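You operate a simulated robot arm through the tools that you are given. There is no shell and no other tool. Be economical: measure what you need, move in short steps, check, and stop when the job is done.

The job below is to be done with a simulated robot arm. You get a single attempt, and the scene is never put back.

## Task
Wipe the blue visor's lens clean and lay it in the locker drawer.
Fine: use the folded cloth and put it back; shut the drawer. Where these are worked on the way, their far stop is far enough and under half their travel is too little: locker drawer. What is to be rubbed or washed off counts as gone when no trace of it is left.

The check looks at the end state, three seconds after you hand in, the way a careful person would. Anything else that was tipped, shoved, dropped, spilled or broken makes it a failure. Flat cloth is picked up by pressing the open fingertips on it (5 to 10 N) and closing them slowly along it; thin cloth reads only 2 to 8 mm in the jaws.

## Robot
A 7-joint arm with a four-finger gripper on a trunk, on a base that drives. Base frame: it is fixed to the floor where the robot stands at the start and does not move with it; the origin is under the middle of the robot, x ahead of it, y to its left, z up; the surface under the hand at the start is at about z = 860. Units: mm, degrees, N and s.
Its first joint turns from -69.0 to 172.0 degrees. Places, roughly: inside of the locker drawer [700, -1100, 800]; locker drawer [700, -1100, 800]. Payload 3.67 kg.
The TCP is the grasp point between the finger pads, 28 mm short of the fingertips. In the tool frame z runs along the fingers and y along their closing line. Largest opening 112 mm; the body of the gripper starts 73 mm behind the TCP.
Orientation is that of the tool frame in the base frame, as a unit quaternion [w, x, y, z]. With the fingers straight down and closing along the base's y, the tool's x points along the base's -x, its y along +y and its z along -z.

## Interface
- The arm moves only by the tool move_arm. Its arguments are lists of equal length, an entry for each row: "offset": the shift along the tool's x, y, z in units of 100 mm (1.0 is 100 mm), a list of three; "angular": the turn, a rotation vector about the tool's x, y, z in units of 45 degrees (1.0 is 45 degrees), a list of three; "jaw": the finger opening in m, from 0 to 0.112. In form: {"offset": [[x, y, z], ...], "angular": [[rx, ry, rz], ...], "jaw": [jaw, ...]}. A call has 1 to 8 rows; each row is the pose to reach, as a shift and turn from the pose commanded when the call began, along the tool's axes at that moment. A call with a number of a shift or a turn outside -1 to 1 is refused whole. Rows are played at 5 a second. More than 50 mm and 8.6 degrees between two rows, or a gripper value outside its range, and nothing of the call is played. Where a pose cannot be reached the arm comes as near as it can. A force on the tool above 90 N (or 10 N above the force at the start of the call, whichever is more), or a blocked arm, ends the call early, and 0.2 s more pass. Each finger halts on what it meets, pressing with about 32 N; the grip force reading is that of the motor and also rises with nothing between the fingers. The clock runs only during rows and for 0.2 s after the last one: add rows that repeat a pose to give the fingers time. It gives the time, the measured TCP pose, the force on the tool (base axes), the opening and the grip force at its end, in the units of the frame above (readings bear some noise), with the torque about the TCP (base axes, N m) and any sound that the robot's microphone picked up, and new pictures: "show" is both (left out), scene, wrist or none.
- Cameras (640 x 400 px; columns grow to the right, rows downward): "scene" is now at [121.9, -42.5, 1560.4]; the picture's right is [-0.51, -0.86, -0.00], its down [-0.59, 0.35, -0.73] and it looks along [0.63, -0.37, -0.69] (base axes); focal length 214 px, centre (320, 200). "wrist" rides on the gripper at [60, -18, -104] in the tool frame; the picture's right is [0.29, 0.96, 0.00], its down [-0.80, 0.24, -0.55] and it looks along [-0.53, 0.16, 0.83] (tool axes); focal length 234 px, centre (320, 200). There is no depth. A picture from a camera that has moved, and an enlarged one, comes with that camera's place and axes in the base frame and with its lens.
- move_column(by): slides the trunk up (or, below 0, down) by that many mm; the arm and the scene camera ride with it, the base frame stays. It gives what a move gives, with no picture.
- steer(legs): drives the robot by 1 to 6 legs, each [ahead, turn to the left] in mm and degrees, along the robot's own axes; the way and the turn of a leg run together, so that a leg with both is an arc; at most 1500 mm and 180 degrees a leg. The arm and the cameras ride along, it lands a little off, and it stops where it bumps. It gives what a move gives, and a new picture of the scene camera.
- pan_tilt(pan, tilt): turns the head with the scene camera to pan (to the left, within 86 degrees either way) and tilt (down, from -29 to 69), counted from straight ahead of the robot. It gives what a move gives, and a new picture of the scene camera.
- enlarge(camera, box): a new picture of the part [left, top, right, bottom] of that camera's present view, enlarged. No time passes.
- hand_in(): hands the job in; it is judged then, once.

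Go step by step. Nothing tells you exact positions but the pictures and the camera data: compare them with the known pose of the tool, close in by small moves and look again before you grip or let go. The budget is 120 turns and 260 pictures, counting those below and the enlarged ones. Unless the task says otherwise, let go and move clear before handing in, and close with one line.

The tools are called after "Request:" as name(argument=value, ...) on one line, values as JSON. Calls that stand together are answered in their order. move_arm: Moves the arm, as the interface text tells. Its arguments: {"type":"object","properties":{"offset":{"type":"array","items":{"type":"array","items":{"type":"number"}}},"angular":{"type":"array","items":{"type":"array","items":{"type":"number"}}},"jaw":{"type":"array","items":{"type":"number"}},"show":{"type":"string","enum":["both","scene","wrist","none"]}},"required":["offset","angular","jaw"]} The other tools are called the same way: move_column (by) slides the trunk up or down; steer (legs) drives the base; pan_tilt (pan, tilt) turns the head that bears the scene camera; enlarge (camera, box) takes an enlarged picture of a part of a camera's view; hand_in () hands the job in.

At the start:

```text
time: 0.0
eef_pos: [614.9, -166.5, 1206.8]
ee_rot: [-0.001, 0.0, 1.0, 0.0]
force: [0.9, -0.6, 0.1]
wrist_torque: [0.02, 0.0, -0.01]
opening: 112.0
grip_force: 0.1
trunk travel left (down, up): [-700.0, 140.0]
robot x, y, heading: [0.5, 1.5, -0.0]
head pan, tilt: [-30.7, 43.3]
```

scene: 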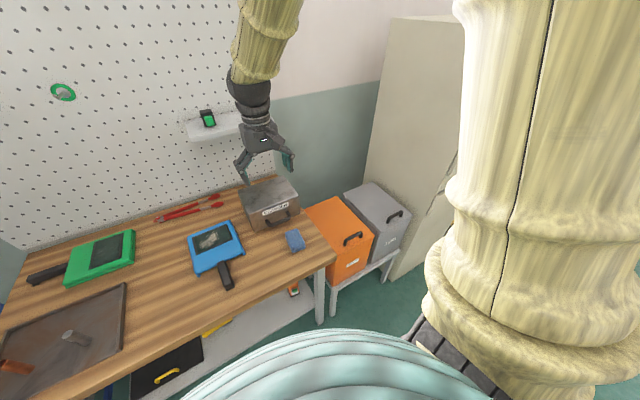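
wrist: 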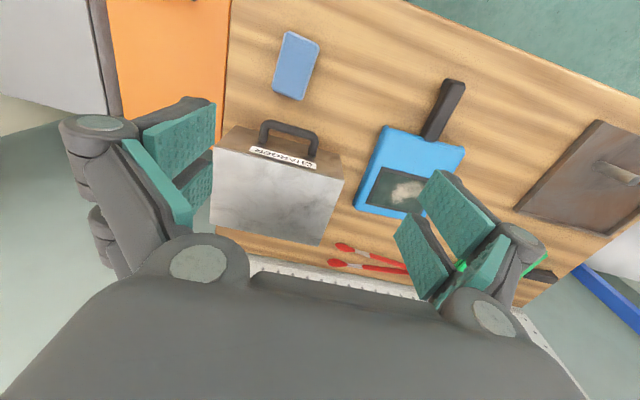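

I see the bench with the blue visor (around [740, 60]), with a smudge on its lens, and the folded blue cloth (around [609, -214]). The locker stands to the right, so I'll look closer at the visor and cloth first and then turn to the locker.

Request:
enlarge(camera="scene", box=[160, 170, 340, 300])

Request:
enlarge(camera="wrist", box=[220, 20, 480, 220])

Request:
pan_tilt(pan=-75, tilt=30)

```text
3.08 times, centred on (250, 235) of scene
camera zoom: at [121.9, -42.5, 1560.4], right [-0.51, -0.86, 0.0], down [-0.59, 0.35, -0.73], along [0.63, -0.37, -0.69], focal length 660 px, centre (535, 92)
```

zoom: 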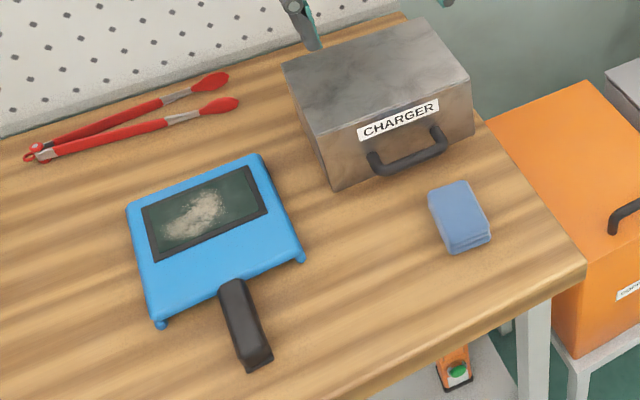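

```text
2.00 times, centred on (350, 120) of wrist
camera zoom: at [555.6, -183.7, 1309.9], right [-0.29, 0.96, 0.0], down [0.8, 0.24, 0.55], along [0.53, 0.16, -0.83], focal length 468 px, centre (260, 360)
```

zoom: 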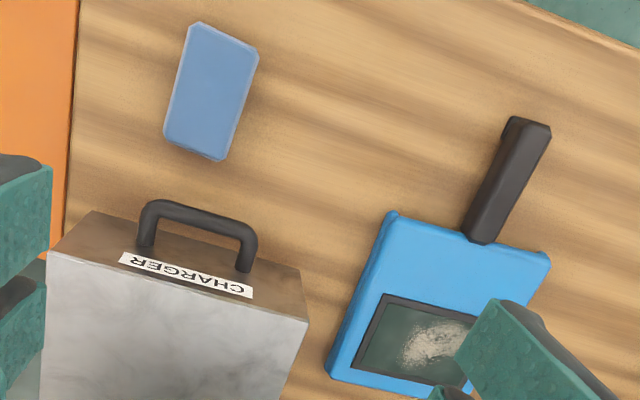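

```text
time: 1.1
eef_pos: [615.2, -165.3, 1207.4]
ee_rot: [0.0, 0.0, 1.0, 0.0]
force: [-1.1, 0.6, -0.2]
wrist_torque: [-0.01, 0.0, 0.02]
opening: 112.0
grip_force: 0.0
trunk travel left (down, up): [-700.0, 140.0]
robot x, y, heading: [-1.3, 0.8, 0.3]
head pan, tilt: [-75.0, 30.0]
camera scene: at [74.3, -87.7, 1580.5], right [-0.97, -0.26, 0.0], down [-0.13, 0.48, -0.87], along [0.22, -0.84, -0.5], focal length 214 px, centre (320, 200)
```

scene: 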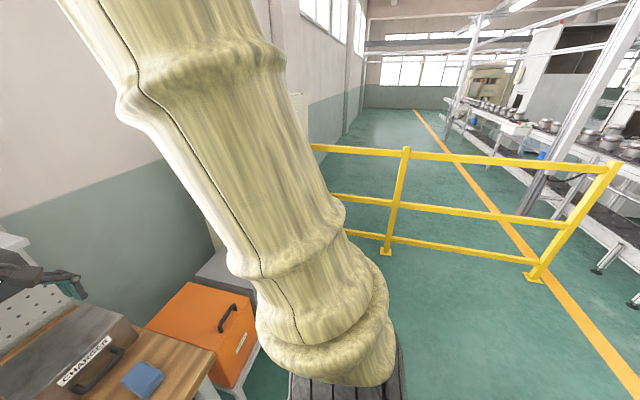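

The cloth pad is about 87 x 52 mm, centred near [597, -214] with its long side roughly along x. I'll bring the hand over it and lower the trunk.

Request:
move_arm(offset=[[0.09, -0.24, 0], [0.18, -0.48, 0.3], [0.18, -0.48, 0.7], [0.18, -0.48, 0.7]], angular=[[0, 0, 0.05], [0, 0, 0.11], [0, 0, 0.11], [0, 0, 0.11]], jaw=[0.1, 0.09, 0.09, 0.09], show="none")

Request:
move_column(by=-130)

Request:
pan_tilt(pan=-20, tilt=45)

Request:
enlarge(camera="wrist", box=[120, 0, 520, 250])

```text
time: 2.1
eef_pos: [599.1, -214.9, 1137.0]
ee_rot: [0.001, 0.044, 0.999, 0.0]
force: [0.1, -0.8, 0.0]
wrist_torque: [0.03, -0.05, -0.01]
opening: 89.9
grip_force: 0.0
trunk travel left (down, up): [-700.0, 140.0]
robot x, y, heading: [0.3, -0.8, -0.1]
head pan, tilt: [-75.0, 30.0]
```

```text
time: 3.7
eef_pos: [599.6, -214.1, 1006.7]
ee_rot: [0.0, 0.044, 0.999, 0.0]
force: [-0.5, 0.2, 0.4]
wrist_torque: [-0.01, 0.01, 0.01]
opening: 89.8
grip_force: 0.0
trunk travel left (down, up): [-570.0, 270.0]
robot x, y, heading: [-2.0, 1.5, 0.2]
head pan, tilt: [-75.0, 30.0]
```

```text
time: 4.9
eef_pos: [600.0, -213.7, 1006.5]
ee_rot: [0.0, 0.044, 0.999, 0.0]
force: [0.4, 0.1, -0.8]
wrist_torque: [-0.02, 0.02, -0.01]
opening: 89.7
grip_force: 0.0
trunk travel left (down, up): [-570.0, 270.0]
robot x, y, heading: [2.7, 3.3, 0.0]
head pan, tilt: [-20.0, 45.0]
camera scene: at [127.2, -28.2, 1427.9], right [-0.34, -0.94, 0.0], down [-0.66, 0.24, -0.71], along [0.66, -0.24, -0.71], focal length 214 px, centre (320, 200)
```

scene: 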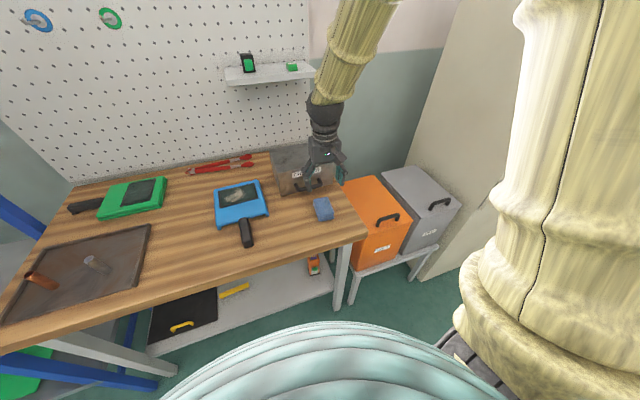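

```text
1.60 times, centred on (320, 125) of wrist
camera zoom: at [538.6, -227.0, 1109.7], right [-0.2, 0.98, 0.0], down [0.82, 0.17, 0.55], along [0.54, 0.11, -0.83], focal length 375 px, centre (320, 320)
```

zoom: 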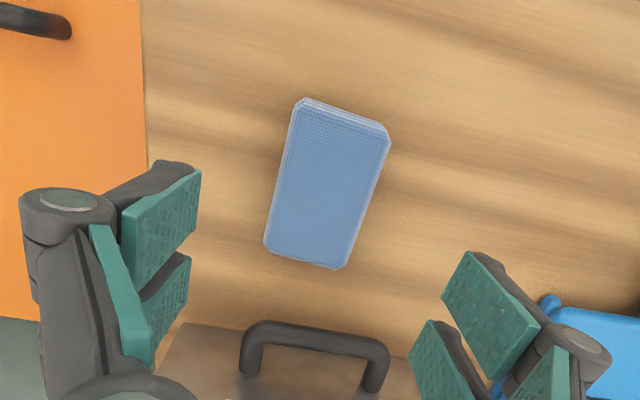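

The pad is centred near [597.5, -212], and the yaw matches. I'll go down beside it.

Request:
move_arm(offset=[[0.02, 0.01, 0.45], [0.02, 0.01, 0.85], [0.02, 0.01, 0.95], [0.02, 0.01, 0.95]], angular=[[0, 0, 0], [0, 0, 0], [0, 0, 0], [0, 0, 0]], jaw=[0.09, 0.09, 0.09, 0.09])

Request:
enlarge(camera="scene", box=[270, 130, 380, 240])

```text
time: 5.9
eef_pos: [597.4, -211.2, 911.2]
ee_rot: [0.0, 0.044, 0.999, 0.0]
force: [1.0, -0.1, 0.5]
wrist_torque: [0.02, -0.03, 0.03]
opening: 90.1
grip_force: 0.0
trunk travel left (down, up): [-570.0, 270.0]
robot x, y, heading: [0.4, 2.4, 0.2]
head pan, tilt: [-20.0, 45.0]
camera scene: at [127.2, -28.1, 1427.9], right [-0.34, -0.94, 0.0], down [-0.66, 0.24, -0.71], along [0.66, -0.24, -0.71], focal length 214 px, centre (320, 200)
camera wrist: at [536.9, -224.1, 1013.8], right [-0.2, 0.98, 0.0], down [0.81, 0.17, 0.55], along [0.54, 0.11, -0.83], focal length 234 px, centre (320, 200)
```

scene: 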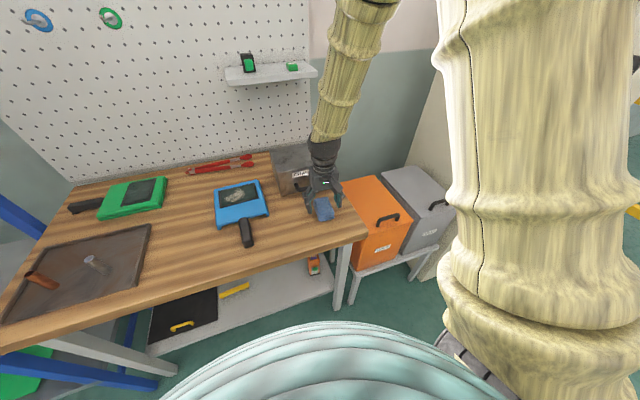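
wrist: 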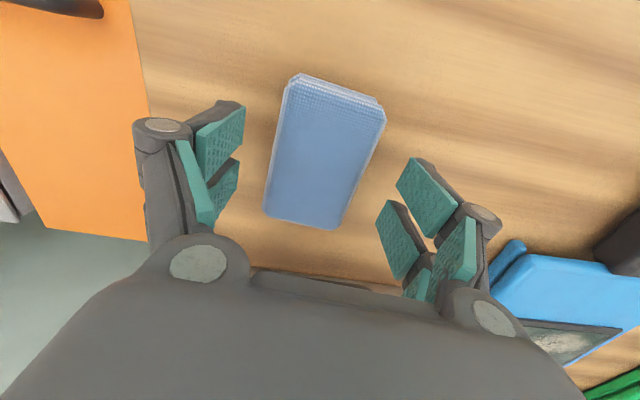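

```text
3.64 times, centred on (325, 185) of scene
camera zoom: at [127.2, -28.1, 1427.9], right [-0.34, -0.94, 0.0], down [-0.66, 0.24, -0.71], along [0.66, -0.24, -0.71], focal length 780 px, centre (302, 254)
```

zoom: 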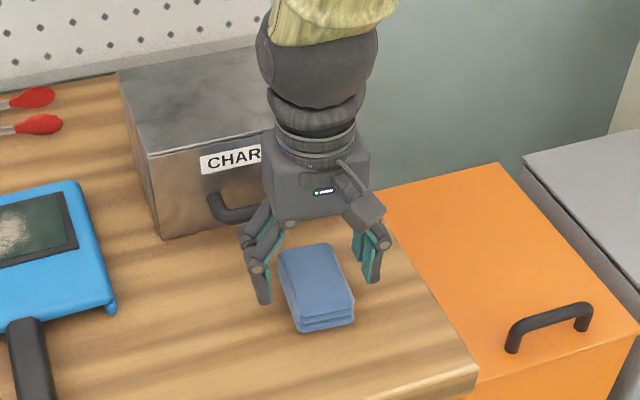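

The pad is about 25 mm thick. I'll lower so the tips stop about 8 mm above the bench, then close.

Request:
move_arm(offset=[[0, 0, 0.15], [0, 0, 0.15], [0, 0, 0.15], [0, 0, 0.15], [0, 0, 0.15], [0, 0, 0.15]], angular=[[0, 0, 0], [0, 0, 0], [0, 0, 0], [0, 0, 0], [0, 0, 0], [0, 0, 0]], jaw=[0.09, 0.07, 0.055, 0.045, 0.04, 0.04])

Request:
enlarge(camera="scene", box=[270, 130, 380, 240])

```text
time: 7.3
eef_pos: [599.1, -211.6, 896.6]
ee_rot: [-0.001, 0.044, 0.999, 0.001]
force: [-1.7, -1.8, 8.5]
wrist_torque: [-0.1, 0.04, 0.0]
opening: 55.4
grip_force: 31.5
trunk travel left (down, up): [-570.0, 270.0]
robot x, y, heading: [0.5, -0.5, 0.0]
head pan, tilt: [-20.0, 45.0]
camera scene: at [126.5, -28.0, 1428.1], right [-0.34, -0.94, 0.0], down [-0.66, 0.24, -0.71], along [0.66, -0.24, -0.71], focal length 214 px, centre (320, 200)
camera wrist: at [536.6, -223.9, 999.7], right [-0.2, 0.98, 0.0], down [0.81, 0.17, 0.55], along [0.54, 0.11, -0.83], focal length 234 px, centre (320, 200)
```

scene: 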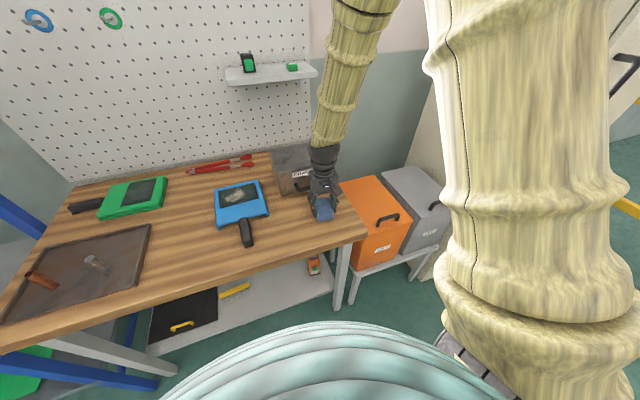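
wrist: 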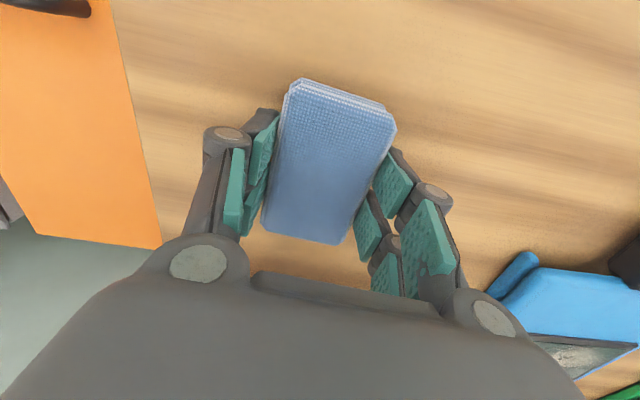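

```text
3.64 times, centred on (325, 185) of scene
camera zoom: at [126.5, -28.0, 1428.1], right [-0.34, -0.94, 0.0], down [-0.66, 0.24, -0.71], along [0.66, -0.24, -0.71], focal length 780 px, centre (302, 254)
```

zoom: 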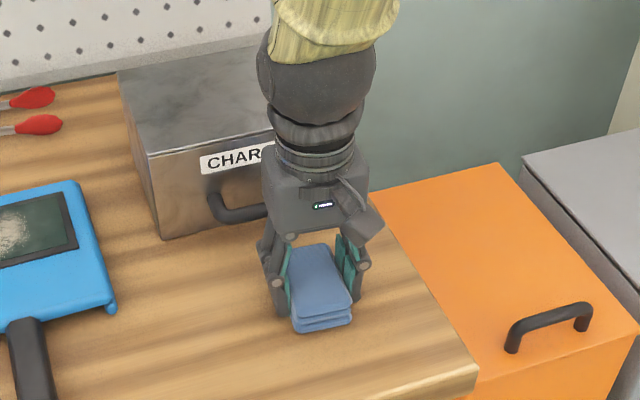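

The pad is gripped at 55 mm. Lifting it.

Request:
move_arm(offset=[[0, 0, -0.3], [0, 0, -0.7], [0, 0, -1.0], [0, 0, -1.0]], angular=[[0, 0, 0], [0, 0, 0], [0, 0, 0], [0, 0, 0]], jaw=[0.04, 0.04, 0.04, 0.04])

Request:
enlarge(camera="scene", box=[200, 130, 360, 250])

```text
time: 8.3
eef_pos: [598.1, -210.5, 995.8]
ee_rot: [0.0, 0.043, 0.999, 0.0]
force: [0.1, -0.4, -0.8]
wrist_torque: [0.01, 0.02, 0.02]
opening: 55.0
grip_force: 31.8
trunk travel left (down, up): [-570.0, 270.0]
robot x, y, heading: [0.9, 0.8, -0.1]
head pan, tilt: [-20.0, 45.0]
camera scene: at [128.0, -28.2, 1427.8], right [-0.34, -0.94, 0.0], down [-0.67, 0.24, -0.71], along [0.66, -0.24, -0.71], focal length 214 px, centre (320, 200)
camera wrist: at [537.3, -224.4, 1099.9], right [-0.2, 0.98, 0.0], down [0.82, 0.17, 0.55], along [0.54, 0.11, -0.83], focal length 234 px, centre (320, 200)
```

scene: 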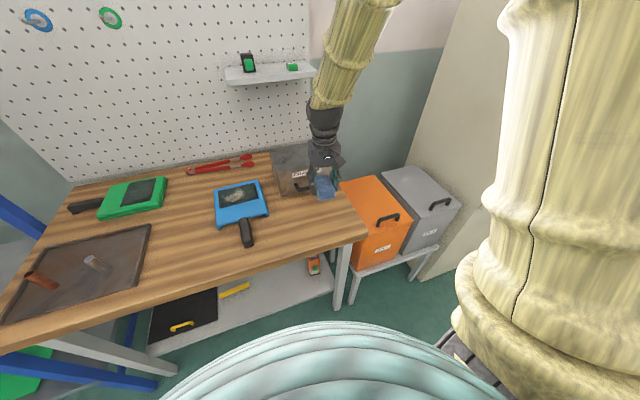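
wrist: 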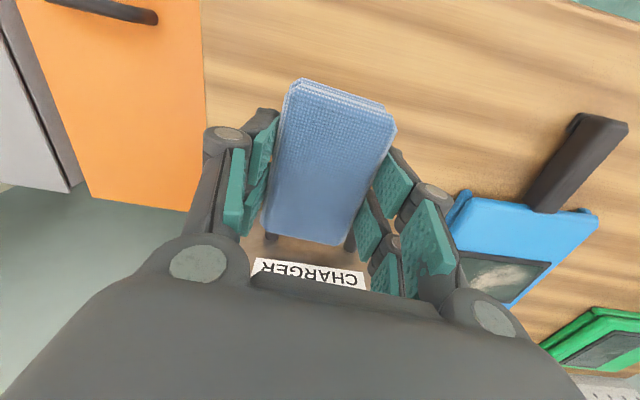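

```text
3.33 times, centred on (280, 190) of scene
camera zoom: at [128.0, -28.2, 1427.8], right [-0.34, -0.94, 0.0], down [-0.67, 0.24, -0.71], along [0.66, -0.24, -0.71], focal length 715 px, centre (453, 233)
```

zoom: 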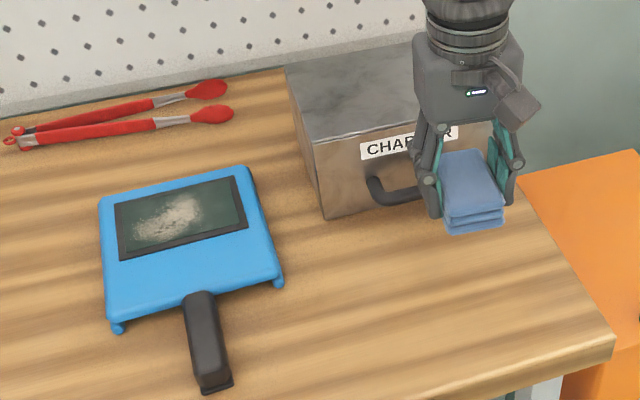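

The pad is held rigidly. The lens centre is around [760, 59] at about z 885. I'll carry the pad along the front of the charger and then over the lens.

Request:
move_arm(offset=[[0, 0.35, 0], [0, 0.7, 0], [0, 1.0, 0]], angular=[[0, 0, -0.03], [0, 0, -0.05], [0, 0, -0.07]], jaw=[0.04, 0.04, 0.04], show="none")

Request:
move_arm(offset=[[-0.15, 0.35, 0], [-0.3, 0.7, 0], [-0.5, 1.0, 0]], angular=[[0, 0, 0], [0, 0, 0], [0, 0, 0]], jaw=[0.04, 0.04, 0.04], show="none")

Request:
move_arm(offset=[[-0.3, 0.25, 0], [-0.65, 0.5, 0], [-1.0, 0.72, 0.2], [-1.0, 0.72, 0.4]], angular=[[0, 0, 0], [0, 0, 0], [0, 0, 0], [0, 0, 0]], jaw=[0.04, 0.04, 0.04, 0.04])

Request:
enlarge(camera="scene", box=[180, 130, 320, 250])

```text
time: 9.1
eef_pos: [605.6, -112.9, 997.3]
ee_rot: [0.0, 0.016, 1.0, -0.001]
force: [-0.4, 0.4, -0.4]
wrist_torque: [-0.03, -0.04, -0.01]
opening: 55.3
grip_force: 32.2
trunk travel left (down, up): [-570.0, 270.0]
robot x, y, heading: [5.5, 0.0, 0.1]
head pan, tilt: [-20.0, 45.0]
```

```text
time: 9.9
eef_pos: [659.4, -14.4, 996.0]
ee_rot: [0.0, 0.017, 1.0, -0.001]
force: [1.0, 1.2, 0.0]
wrist_torque: [-0.06, 0.01, -0.01]
opening: 55.3
grip_force: 32.1
trunk travel left (down, up): [-570.0, 270.0]
robot x, y, heading: [2.2, -0.5, -0.1]
head pan, tilt: [-20.0, 45.0]
```

```text
time: 10.9
eef_pos: [763.2, 54.0, 957.1]
ee_rot: [0.0, 0.016, 1.0, -0.001]
force: [-0.7, 0.4, -0.5]
wrist_torque: [0.01, 0.01, 0.04]
opening: 55.2
grip_force: 31.8
trunk travel left (down, up): [-570.0, 270.0]
robot x, y, heading: [-0.9, -0.8, 0.0]
head pan, tilt: [-20.0, 45.0]
camera scene: at [126.4, -28.4, 1428.1], right [-0.34, -0.94, 0.0], down [-0.66, 0.24, -0.71], along [0.66, -0.24, -0.71], focal length 214 px, centre (320, 200)
camera wrist: at [702.3, 38.0, 1060.7], right [-0.26, 0.97, 0.0], down [0.8, 0.21, 0.56], along [0.54, 0.14, -0.83], focal length 234 px, centre (320, 200)
```

scene: 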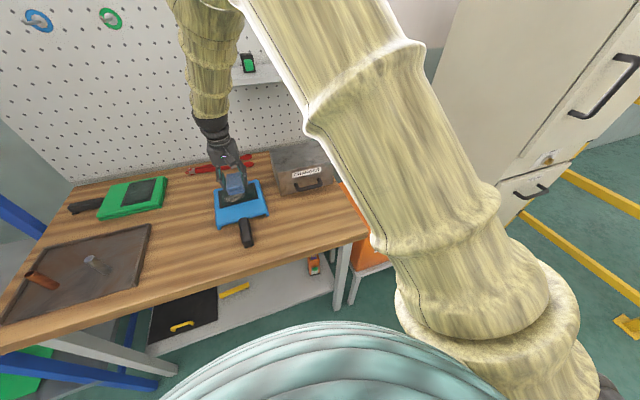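
wrist: 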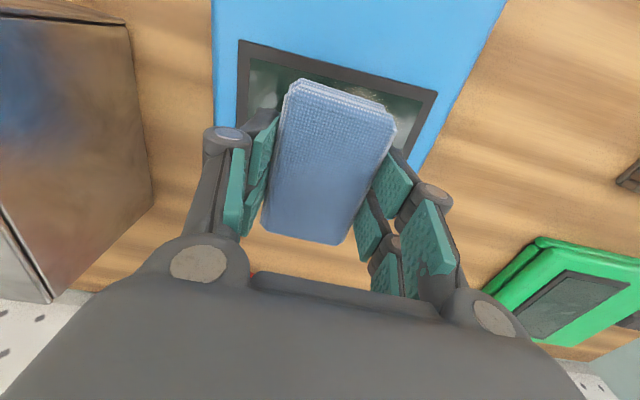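

```text
3.33 times, centred on (250, 190) of scene
camera zoom: at [126.4, -28.4, 1428.1], right [-0.34, -0.94, 0.0], down [-0.66, 0.24, -0.71], along [0.66, -0.24, -0.71], focal length 715 px, centre (553, 233)
```

zoom: 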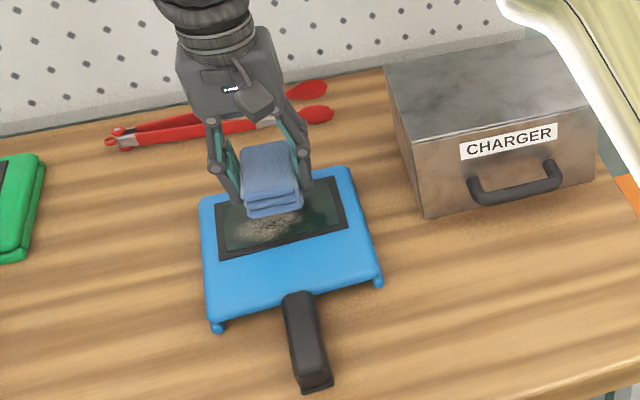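

The pad is over the lens. I'll lower it gently and feel for contact.

Request:
move_arm(offset=[[0, 0, 0.2], [0, 0, 0.3], [0, 0, 0.3]], angular=[[0, 0, 0], [0, 0, 0], [0, 0, 0]], jaw=[0.04, 0.04, 0.04], show="none")

Request:
enlarge(camera="scene", box=[200, 150, 280, 220])

```text
time: 11.7
eef_pos: [762.7, 53.8, 930.2]
ee_rot: [0.003, 0.016, 1.0, 0.001]
force: [3.9, 0.1, 27.7]
wrist_torque: [-0.04, 0.51, 0.02]
opening: 55.4
grip_force: 32.2
trunk travel left (down, up): [-570.0, 270.0]
robot x, y, heading: [3.0, -0.1, -0.1]
head pan, tilt: [-20.0, 45.0]
```

```text
5.71 times, centred on (240, 185) of scene
camera zoom: at [125.4, -28.0, 1428.6], right [-0.34, -0.94, 0.0], down [-0.66, 0.24, -0.71], along [0.67, -0.24, -0.71], focal length 1226 px, centre (777, 286)
```

zoom: 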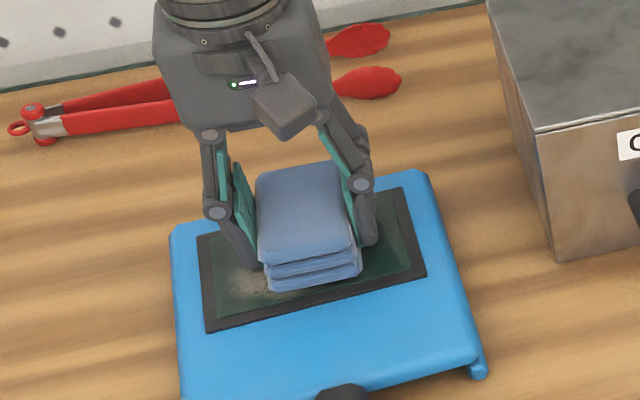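

Contact came at about z 930 with 28 N. I'll ease the pressure to about 10–12 N, rub side to side over the smudge, and check that the visor stays put.

Request:
move_arm(offset=[[0, 0, -0.015], [0, 0.12, -0.015], [0, 0.24, -0.015], [0, 0.36, -0.015], [0, 0.24, -0.015], [0, 0.12, -0.015], [0, 0, -0.015], [0, -0.15, -0.015]], angular=[[0, 0, 0], [0, 0, 0], [0, 0, 0], [0, 0, 0], [0, 0, 0], [0, 0, 0], [0, 0, 0], [0, 0, 0]], jaw=[0.04, 0.04, 0.04, 0.04, 0.04, 0.04, 0.04, 0.04], show="none")

Request:
enlarge(camera="scene", box=[200, 150, 280, 220])

```text
time: 13.5
eef_pos: [759.9, 38.5, 929.9]
ee_rot: [0.001, 0.014, 1.0, 0.0]
force: [-1.7, 4.9, 15.3]
wrist_torque: [0.31, 0.03, 0.05]
opening: 55.3
grip_force: 32.4
trunk travel left (down, up): [-570.0, 270.0]
robot x, y, heading: [0.9, 1.0, -0.2]
head pan, tilt: [-20.0, 45.0]
```

```text
5.71 times, centred on (240, 185) of scene
camera zoom: at [126.0, -28.1, 1428.1], right [-0.34, -0.94, 0.0], down [-0.66, 0.24, -0.71], along [0.67, -0.24, -0.71], focal length 1226 px, centre (777, 286)
```

zoom: 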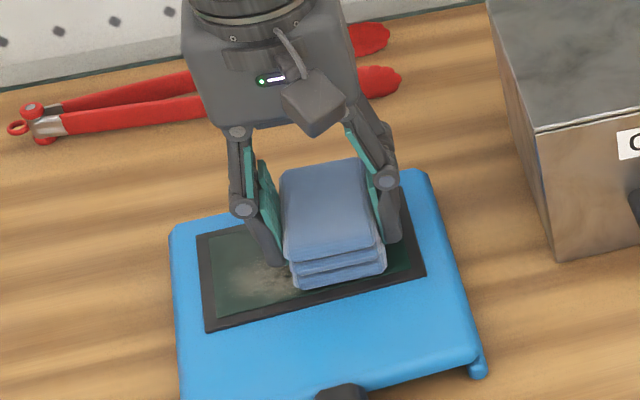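

The smudge is fading and the visor hasn't moved. I'll keep rubbing, with some spread in x as well.

Request:
move_arm(offset=[[0.05, 0.15, 0], [0.05, 0.3, 0], [0.05, 0.48, 0], [0.05, 0.3, 0], [0.05, 0.15, 0], [0.05, 0.0, 0], [-0.05, 0.0, 0], [-0.05, 0.15, 0]], angular=[[0, 0, 0], [0, 0, 0], [0, 0, 0], [0, 0, 0], [0, 0, 0], [0, 0, 0], [0, 0, 0], [0, 0, 0]], jaw=[0.04, 0.04, 0.04, 0.04, 0.04, 0.04, 0.04, 0.04], show="none")

Request:
move_arm(offset=[[0, 0.15, 0], [0, 0.35, 0], [0, 0.15, 0], [0, 0, 0], [0, 0.15, 0], [0, 0.35, 0], [0, 0.1, 0], [0, -0.15, 0]], angular=[[0, 0, 0], [0, 0, 0], [0, 0, 0], [0, 0, 0], [0, 0, 0], [0, 0, 0], [0, 0, 0], [0, 0, 0]], jaw=[0.04, 0.04, 0.04, 0.04, 0.04, 0.04, 0.04, 0.04], show="none")

Request:
enlarge(camera="scene", box=[200, 150, 280, 220])

```text
time: 15.3
eef_pos: [766.5, 53.1, 930.6]
ee_rot: [0.001, 0.017, 1.0, 0.0]
force: [0.7, -5.1, 10.6]
wrist_torque: [-0.08, 0.03, 0.04]
opening: 55.2
grip_force: 31.7
trunk travel left (down, up): [-570.0, 270.0]
robot x, y, heading: [-1.4, -0.7, -0.2]
head pan, tilt: [-20.0, 45.0]
```

```text
time: 17.1
eef_pos: [766.3, 38.7, 929.7]
ee_rot: [0.001, 0.015, 1.0, 0.0]
force: [1.8, 5.6, 13.2]
wrist_torque: [0.18, -0.04, 0.03]
opening: 55.5
grip_force: 32.3
trunk travel left (down, up): [-570.0, 270.0]
robot x, y, heading: [2.3, 0.2, -0.1]
head pan, tilt: [-20.0, 45.0]
```

```text
5.71 times, centred on (240, 185) of scene
camera zoom: at [126.3, -29.0, 1428.1], right [-0.34, -0.94, 0.0], down [-0.66, 0.24, -0.71], along [0.67, -0.24, -0.71], focal length 1226 px, centre (777, 286)
```

zoom: 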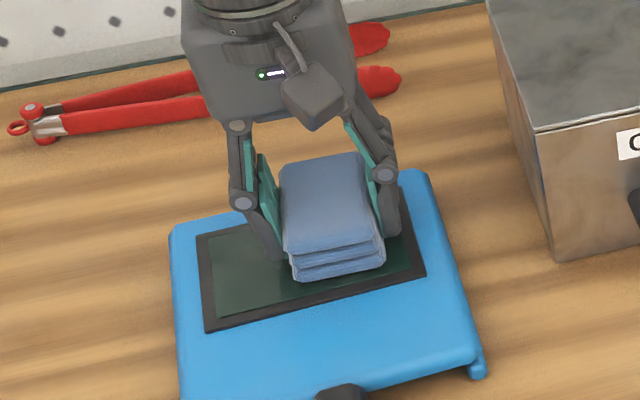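

The left part looks clean. I'll do one more stroke, then lift and inspect the whole lens.

Request:
move_arm(offset=[[0, 0.2, 0], [0, 0.4, 0], [0.1, 0.2, 0], [0.1, 0, 0], [0.1, -0.1, 0], [0.1, -0.1, -0.3], [0.4, -0.1, -0.7], [0.8, -0.1, -0.7]], angular=[[0, 0, 0], [0, 0, 0], [0, 0, 0], [0, 0, 0], [0, 0, 0], [0, 0, 0], [0, 0, 0], [0, 0, 0]], jaw=[0.04, 0.04, 0.04, 0.04, 0.04, 0.04, 0.04, 0.04], show="none")

Request:
move_arm(offset=[[0.3, -0.4, 0], [0.5, -0.8, 0], [0.5, -1, 0], [0.5, -1, 0]], angular=[[0, 0, 0], [0, 0, 0], [0, 0, 0], [0, 0, 0]], jaw=[0.04, 0.04, 0.04, 0.04], show="none")

Request:
enlarge(camera="scene", box=[200, 150, 280, 220])

Request:
enlarge(camera="scene", box=[160, 100, 400, 260])

```text
time: 18.9
eef_pos: [686.0, 28.4, 997.7]
ee_rot: [0.0, 0.015, 1.0, 0.0]
force: [0.4, 0.5, -0.8]
wrist_torque: [0.03, -0.02, 0.0]
opening: 55.4
grip_force: 31.8
trunk travel left (down, up): [-570.0, 270.0]
robot x, y, heading: [1.0, -0.2, 0.2]
head pan, tilt: [-20.0, 45.0]
```

```text
time: 19.9
eef_pos: [634.2, -67.0, 997.8]
ee_rot: [0.0, 0.015, 1.0, 0.0]
force: [-1.0, 0.9, -1.0]
wrist_torque: [-0.02, 0.03, 0.02]
opening: 55.4
grip_force: 32.7
trunk travel left (down, up): [-570.0, 270.0]
robot x, y, heading: [-0.7, 1.4, 0.2]
head pan, tilt: [-20.0, 45.0]
```

```text
5.71 times, centred on (240, 185) of scene
camera zoom: at [127.3, -27.5, 1427.9], right [-0.34, -0.94, 0.0], down [-0.66, 0.24, -0.71], along [0.66, -0.24, -0.71], focal length 1226 px, centre (777, 286)
```

zoom: 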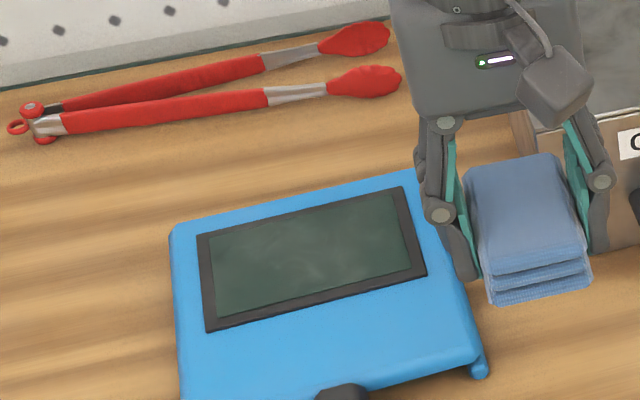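

```text
2.50 times, centred on (280, 180) of scene
camera zoom: at [127.3, -27.5, 1427.9], right [-0.34, -0.94, 0.0], down [-0.66, 0.24, -0.71], along [0.66, -0.24, -0.71], focal length 536 px, centre (420, 250)
```

zoom: 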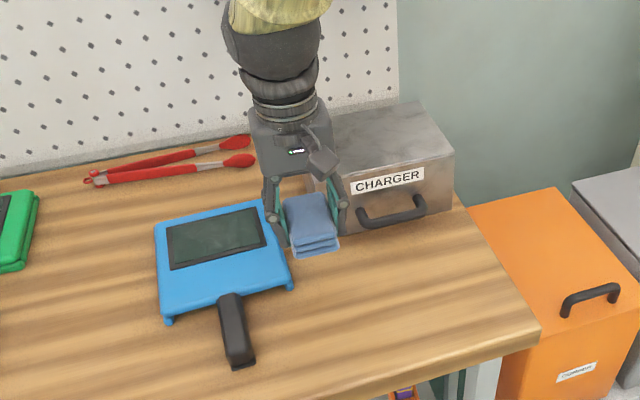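

Request:
enlarge(camera="scene", box=[220, 170, 258, 194])

Request:
enlarge(camera="scene", box=[120, 170, 170, 210])

```text
16.00 times, centred on (239, 182) of scene
camera zoom: at [127.3, -27.5, 1427.9], right [-0.34, -0.94, 0.0], down [-0.66, 0.24, -0.71], along [0.66, -0.24, -0.71], focal length 3432 px, centre (1616, 488)
```

zoom: 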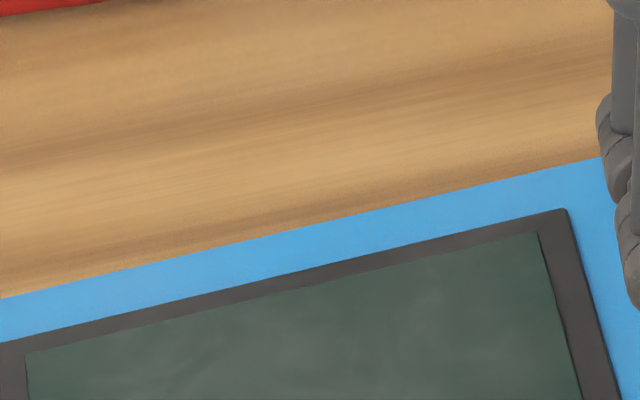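

```text
10.00 times, centred on (145, 190) of scene
camera zoom: at [127.3, -27.5, 1427.9], right [-0.34, -0.94, 0.0], down [-0.66, 0.24, -0.71], along [0.66, -0.24, -0.71], focal length 2145 px, centre (2070, 300)
```

zoom: 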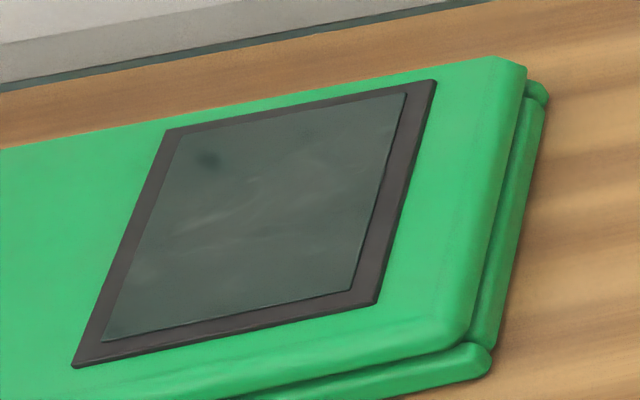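

Request:
enlarge(camera="scene", box=[222, 176, 256, 210])

```text
11.76 times, centred on (239, 193) of scene
camera zoom: at [127.3, -27.5, 1427.9], right [-0.34, -0.94, 0.0], down [-0.66, 0.24, -0.71], along [0.66, -0.24, -0.71], focal length 2523 px, centre (1273, 282)
```

zoom: 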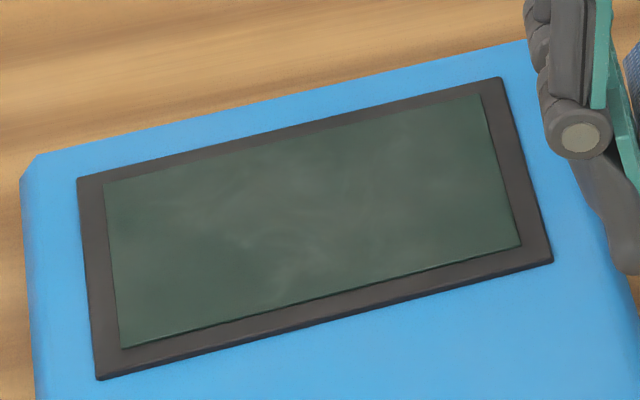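

There are faint wisps, much like the green lens's own texture. I'll go over it once more to be safe and compare.

Request:
move_arm(offset=[[-0.2, 0.4, 0], [-0.5, 0.8, 0], [-0.9, 1, 0], [-0.9, 1, 0]], angular=[[0, 0, 0], [0, 0, 0], [0, 0, 0], [0, 0, 0]], jaw=[0.04, 0.04, 0.04, 0.04], show="none")

Request:
move_arm(offset=[[-0.35, 0.1, 0.3], [-0.35, 0.1, 0.6], [-0.35, 0.1, 0.7], [-0.35, 0.3, 0.7], [-0.35, 0.52, 0.7], [-0.35, 0.35, 0.7], [-0.35, 0.15, 0.7], [-0.35, -0.05, 0.7]], angular=[[0, 0, 0], [0, 0, 0], [0, 0, 0], [0, 0, 0], [0, 0, 0], [0, 0, 0], [0, 0, 0], [0, 0, 0]], jaw=[0.04, 0.04, 0.04, 0.04, 0.04, 0.04, 0.04, 0.04], show="none")

Request:
move_arm(offset=[[-0.06, 0.15, 0], [-0.06, 0.35, 0], [-0.06, 0.55, 0], [0, 0.35, 0], [0.08, 0.15, 0], [0.08, 0.35, 0], [0.08, 0.55, 0], [0.08, 0.35, 0]], angular=[[0, 0, 0], [0, 0, 0], [0, 0, 0], [0, 0, 0], [0, 0, 0], [0, 0, 0], [0, 0, 0], [0, 0, 0]], jaw=[0.04, 0.04, 0.04, 0.04, 0.04, 0.04, 0.04, 0.04], show="none")

Request:
move_arm(offset=[[0, -0.2, 0], [0, 0.1, 0], [0, -0.2, 0], [0, 0, 0], [0, 0, -0.3], [0.3, 0, -0.7], [0.65, -0.2, -0.7], [1, -0.5, -0.7]], angular=[[0, 0, 0], [0, 0, 0], [0, 0, 0], [0, 0, 0], [0, 0, 0], [0, 0, 0], [0, 0, 0], [0, 0, 0]], jaw=[0.04, 0.04, 0.04, 0.04, 0.04, 0.04, 0.04, 0.04], show="none")

Request:
move_arm(offset=[[0.1, -0.4, 0], [0.2, -0.8, 0], [0.3, -1, 0], [0.3, -1, 0]], angular=[[0, 0, 0], [0, 0, 0], [0, 0, 0], [0, 0, 0]], jaw=[0.04, 0.04, 0.04, 0.04], show="none")

Request:
enlarge(camera="scene", box=[222, 176, 256, 210])

```text
time: 20.9
eef_pos: [726.7, 30.3, 998.6]
ee_rot: [0.0, 0.016, 1.0, -0.001]
force: [-0.3, -0.5, -0.3]
wrist_torque: [0.05, -0.01, 0.0]
opening: 55.2
grip_force: 32.0
trunk travel left (down, up): [-570.0, 270.0]
robot x, y, heading: [-1.2, 1.6, -0.1]
head pan, tilt: [-20.0, 45.0]
```

```text
time: 22.7
eef_pos: [760.1, 25.9, 929.4]
ee_rot: [0.002, 0.015, 1.0, 0.0]
force: [-0.4, 5.5, 22.7]
wrist_torque: [0.55, 0.06, 0.05]
opening: 55.2
grip_force: 32.0
trunk travel left (down, up): [-570.0, 270.0]
robot x, y, heading: [-0.5, -0.0, 0.1]
head pan, tilt: [-20.0, 45.0]
```

```text
time: 24.5
eef_pos: [753.5, 61.3, 927.9]
ee_rot: [0.002, 0.015, 1.0, -0.001]
force: [0.4, 6.9, 30.2]
wrist_torque: [0.65, -0.04, -0.11]
opening: 55.5
grip_force: 32.2
trunk travel left (down, up): [-570.0, 270.0]
robot x, y, heading: [-1.1, -0.7, -0.1]
head pan, tilt: [-20.0, 45.0]
```

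```text
time: 26.3
eef_pos: [653.1, 10.7, 999.1]
ee_rot: [0.001, 0.015, 1.0, 0.0]
force: [-0.2, -0.6, -0.6]
wrist_torque: [0.02, -0.04, 0.0]
opening: 55.4
grip_force: 32.5
trunk travel left (down, up): [-570.0, 270.0]
robot x, y, heading: [-0.7, 1.5, 0.1]
head pan, tilt: [-20.0, 45.0]
```

```text
time: 27.3
eef_pos: [621.0, -86.2, 997.7]
ee_rot: [-0.001, 0.016, 1.0, 0.0]
force: [-0.2, 0.9, 0.3]
wrist_torque: [-0.05, 0.01, -0.02]
opening: 55.2
grip_force: 32.3
trunk travel left (down, up): [-570.0, 270.0]
robot x, y, heading: [-0.5, -0.4, 0.2]
head pan, tilt: [-20.0, 45.0]
```

```text
11.76 times, centred on (239, 193) of scene
camera zoom: at [127.9, -27.2, 1427.9], right [-0.34, -0.94, 0.0], down [-0.66, 0.24, -0.71], along [0.66, -0.24, -0.71], focal length 2523 px, centre (1273, 282)
```

zoom: 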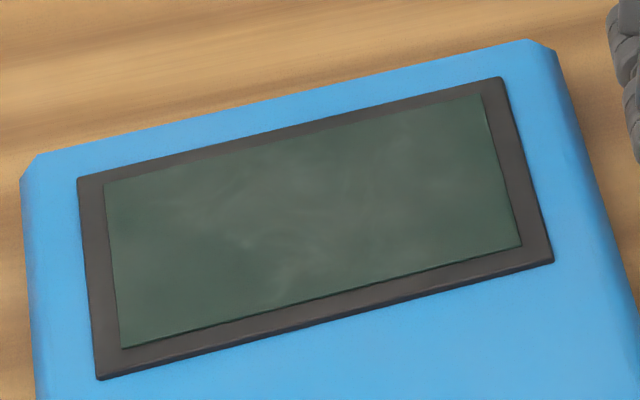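

The lens pattern is identical to before, so it is the lens's own texture and the smudge is gone. Now I'll put the cloth back where it was, at [598, -211].

Request:
move_arm(offset=[[0.05, -0.3, 0], [0.1, -0.6, 0], [0.19, -0.9, 0.2], [0.19, -0.9, 0.2]], angular=[[0, 0, 0], [0, 0, 0], [0, 0, 0], [0, 0, 0]], jaw=[0.04, 0.04, 0.04, 0.04], show="none")

Request:
move_arm(offset=[[0.0, -0.357, 0.1], [0.0, -0.357, 0.4], [0.0, -0.357, 0.6], [0.0, -0.357, 0.73], [0.0, -0.357, 0.79], [0.0, -0.357, 0.79]], angular=[[0, 0, 0.07], [0, 0, 0.07], [0, 0, 0.07], [0, 0, 0.07], [0, 0, 0.07], [0, 0, 0.07]], jaw=[0.04, 0.04, 0.04, 0.04, 0.04, 0.04])

Request:
enlarge(camera="scene", box=[270, 130, 380, 240])

```text
time: 28.3
eef_pos: [598.3, -176.4, 979.5]
ee_rot: [0.0, 0.016, 1.0, 0.0]
force: [0.1, 0.8, -0.5]
wrist_torque: [-0.03, 0.0, -0.01]
opening: 55.2
grip_force: 31.8
trunk travel left (down, up): [-570.0, 270.0]
robot x, y, heading: [-1.8, 2.0, -0.1]
head pan, tilt: [-20.0, 45.0]
```

```text
time: 29.7
eef_pos: [596.0, -209.9, 898.5]
ee_rot: [0.0, 0.043, 0.999, -0.001]
force: [-0.3, 0.1, -0.5]
wrist_torque: [0.0, 0.0, 0.0]
opening: 55.0
grip_force: 31.4
trunk travel left (down, up): [-570.0, 270.0]
robot x, y, heading: [-1.8, -1.9, 0.1]
head pan, tilt: [-20.0, 45.0]
camera scene: at [127.4, -27.9, 1427.9], right [-0.34, -0.94, 0.0], down [-0.66, 0.24, -0.71], along [0.66, -0.24, -0.71], focal length 214 px, centre (320, 200)
camera wrist: at [535.0, -223.9, 1002.0], right [-0.2, 0.98, 0.0], down [0.82, 0.17, 0.55], along [0.54, 0.11, -0.83], focal length 234 px, centre (320, 200)
```

scene: 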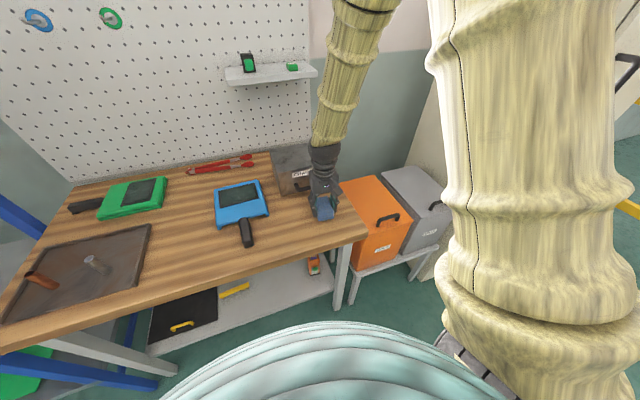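
wrist: 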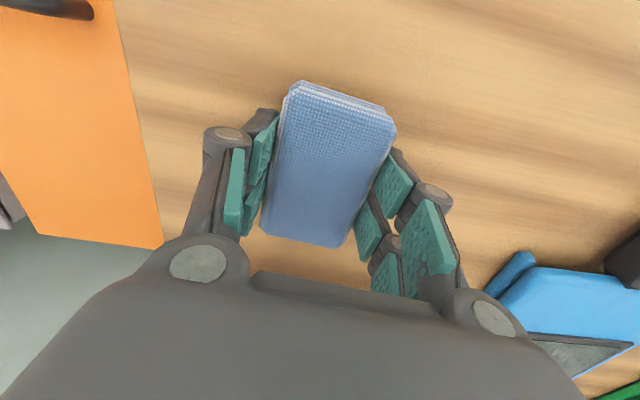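

```text
3.64 times, centred on (325, 185) of scene
camera zoom: at [127.4, -27.9, 1427.9], right [-0.34, -0.94, 0.0], down [-0.66, 0.24, -0.71], along [0.66, -0.24, -0.71], focal length 780 px, centre (302, 254)
```

zoom: 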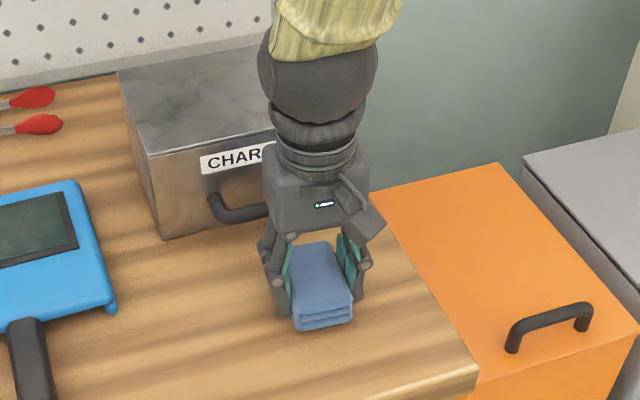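

The pad is back at its place, about 2 mm up. I'll set it down, open, and rise.

Request:
move_arm(offset=[[0, 0, 0.02], [0, 0, 0.02], [0, 0, 0.02], [0, 0, 0.02], [0, 0, -0.3], [0, 0, -0.7], [0, 0, -1], [0, 0, -1]], angular=[[0, 0, 0], [0, 0, 0], [0, 0, 0], [0, 0, 0], [0, 0, 0], [0, 0, 0], [0, 0, 0], [0, 0, 0]], jaw=[0.04, 0.06, 0.08, 0.09, 0.09, 0.09, 0.09, 0.09], show="none")

Request:
enlarge(camera="scene", box=[270, 130, 380, 240])

```text
time: 31.5
eef_pos: [598.1, -209.8, 999.1]
ee_rot: [-0.001, 0.042, 0.999, 0.0]
force: [0.0, 0.3, -0.2]
wrist_torque: [-0.01, 0.0, 0.0]
opening: 89.9
grip_force: 0.1
trunk travel left (down, up): [-570.0, 270.0]
robot x, y, heading: [-1.5, -2.4, 0.0]
head pan, tilt: [-20.0, 45.0]
```

```text
3.64 times, centred on (325, 185) of scene
camera zoom: at [128.0, -28.2, 1427.8], right [-0.34, -0.94, 0.0], down [-0.67, 0.24, -0.71], along [0.66, -0.24, -0.71], focal length 780 px, centre (302, 254)
```

zoom: 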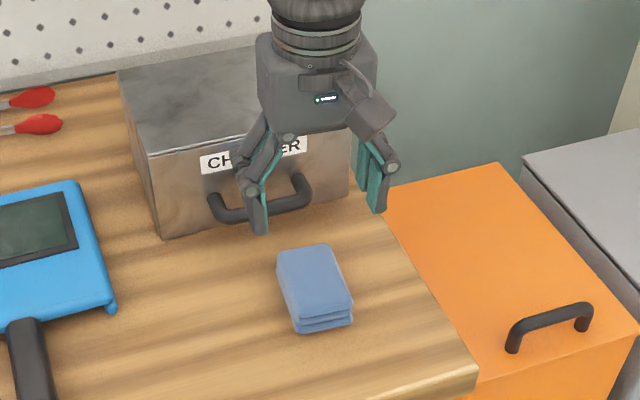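

The cloth is back. Next is the locker drawer, so I'll raise the hand, swing it left out of the view and look at the locker.

Request:
move_column(by=150)

Request:
move_arm(offset=[[0, 0.5, 0], [0, 1, 0]], angular=[[0, 0, 0], [0, 0, 0]], jaw=[0.08, 0.08], show="none")

Request:
move_arm(offset=[[0, 0.5, 0], [0, 1, 0]], angular=[[0, 0, 0], [0, 0, 0]], jaw=[0.08, 0.08], show="none")

Request:
move_arm(offset=[[0, 0.5, 0], [0, 1, 0]], angular=[[0, 0, 0], [0, 0, 0]], jaw=[0.08, 0.08], show="none")

Request:
pan_tilt(pan=-55, tilt=35)

```text
time: 33.3
eef_pos: [595.9, -210.1, 1148.1]
ee_rot: [0.001, 0.043, 0.999, 0.001]
force: [-1.0, 0.7, 0.3]
wrist_torque: [-0.02, 0.01, 0.0]
opening: 89.9
grip_force: 0.0
trunk travel left (down, up): [-720.0, 120.0]
robot x, y, heading: [-0.5, -3.8, 0.2]
head pan, tilt: [-20.0, 45.0]
```

```text
time: 33.9
eef_pos: [606.8, -110.9, 1146.7]
ee_rot: [0.001, 0.044, 0.999, 0.0]
force: [1.0, -0.1, -0.4]
wrist_torque: [-0.01, 0.03, 0.0]
opening: 79.9
grip_force: 0.1
trunk travel left (down, up): [-720.0, 120.0]
robot x, y, heading: [-1.5, -0.2, -0.2]
head pan, tilt: [-20.0, 45.0]
```

```text
time: 34.5
eef_pos: [614.2, -11.4, 1146.0]
ee_rot: [0.001, 0.043, 0.999, 0.0]
force: [0.0, 0.3, -1.3]
wrist_torque: [0.01, 0.01, 0.02]
opening: 79.9
grip_force: 0.1
trunk travel left (down, up): [-720.0, 120.0]
robot x, y, heading: [-1.2, 2.4, -0.1]
head pan, tilt: [-20.0, 45.0]
```

```text
time: 35.1
eef_pos: [629.7, 79.5, 1157.0]
ee_rot: [-0.001, 0.052, 0.998, 0.017]
force: [-0.1, -0.7, 0.7]
wrist_torque: [0.07, 0.01, -0.01]
opening: 79.8
grip_force: 0.1
trunk travel left (down, up): [-720.0, 120.0]
robot x, y, heading: [2.1, -1.6, -0.1]
head pan, tilt: [-20.0, 45.0]
```

```text
time: 36.1
eef_pos: [627.5, 83.1, 1158.8]
ee_rot: [0.0, 0.049, 0.999, 0.015]
force: [-0.3, 0.9, -0.1]
wrist_torque: [0.01, 0.0, -0.01]
opening: 80.2
grip_force: 0.1
trunk travel left (down, up): [-720.0, 120.0]
robot x, y, heading: [-2.1, -0.5, -0.0]
head pan, tilt: [-55.0, 35.0]
camera scene: at [101.4, -72.7, 1592.7], right [-0.82, -0.57, 0.0], down [-0.33, 0.47, -0.82], along [0.47, -0.67, -0.57], focal length 214 px, centre (320, 200)
```

scene: 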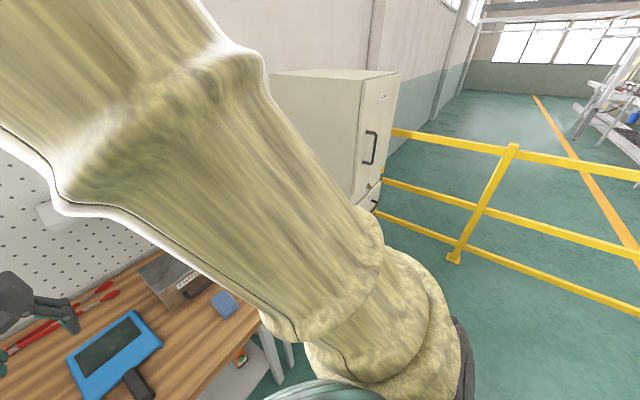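

The locker front faces -x at about x 450, beyond the bins. I'll back off from the bench and drive round to stand in front of the locker, facing it.

Request:
steer(legs=[[-450, 0], [0, -90], [1080, 0], [0, 90]])

Request:
pan_tilt(pan=0, tilt=35)

```text
time: 51.5
eef_pos: [206.3, -995.1, 1159.0]
ee_rot: [0.0, 0.048, 0.999, 0.015]
force: [0.8, 0.5, 0.4]
wrist_torque: [0.01, 0.02, 0.01]
opening: 80.1
grip_force: 0.1
trunk travel left (down, up): [-720.0, 120.0]
robot x, y, heading: [-421.7, -1082.4, -0.0]
head pan, tilt: [-55.0, 35.0]
camera scene: at [-321.0, -1154.0, 1592.8], right [-0.82, -0.58, 0.0], down [-0.33, 0.47, -0.82], along [0.47, -0.67, -0.57], focal length 214 px, centre (320, 200)
```

scene: 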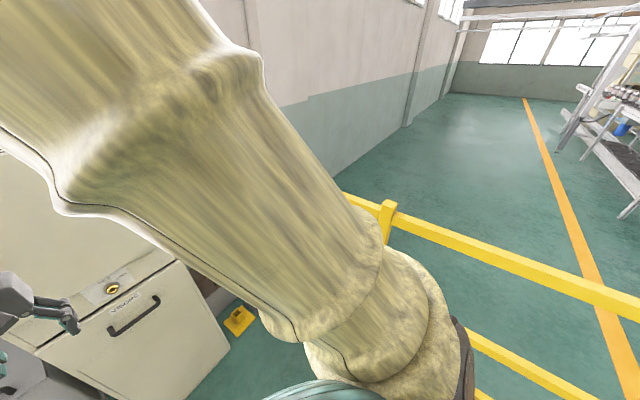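

```text
time: 52.8
eef_pos: [206.5, -996.5, 1159.4]
ee_rot: [-0.001, 0.049, 0.999, 0.017]
force: [-0.1, 0.3, -0.6]
wrist_torque: [0.01, -0.01, 0.0]
opening: 80.1
grip_force: 0.3
trunk travel left (down, up): [-720.0, 120.0]
robot x, y, heading: [-423.2, -1080.9, 0.2]
head pan, tilt: [0.0, 35.0]
camera scene: at [-283.8, -1082.1, 1592.8], right [0.0, -1.0, 0.0], down [-0.57, 0.0, -0.82], along [0.82, 0.0, -0.57], focal length 214 px, centre (320, 200)
```

scene: 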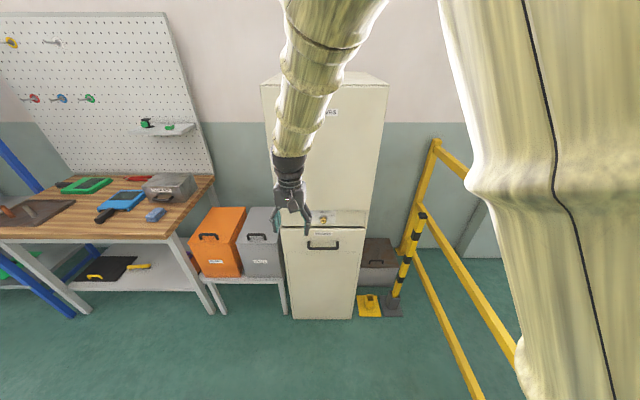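

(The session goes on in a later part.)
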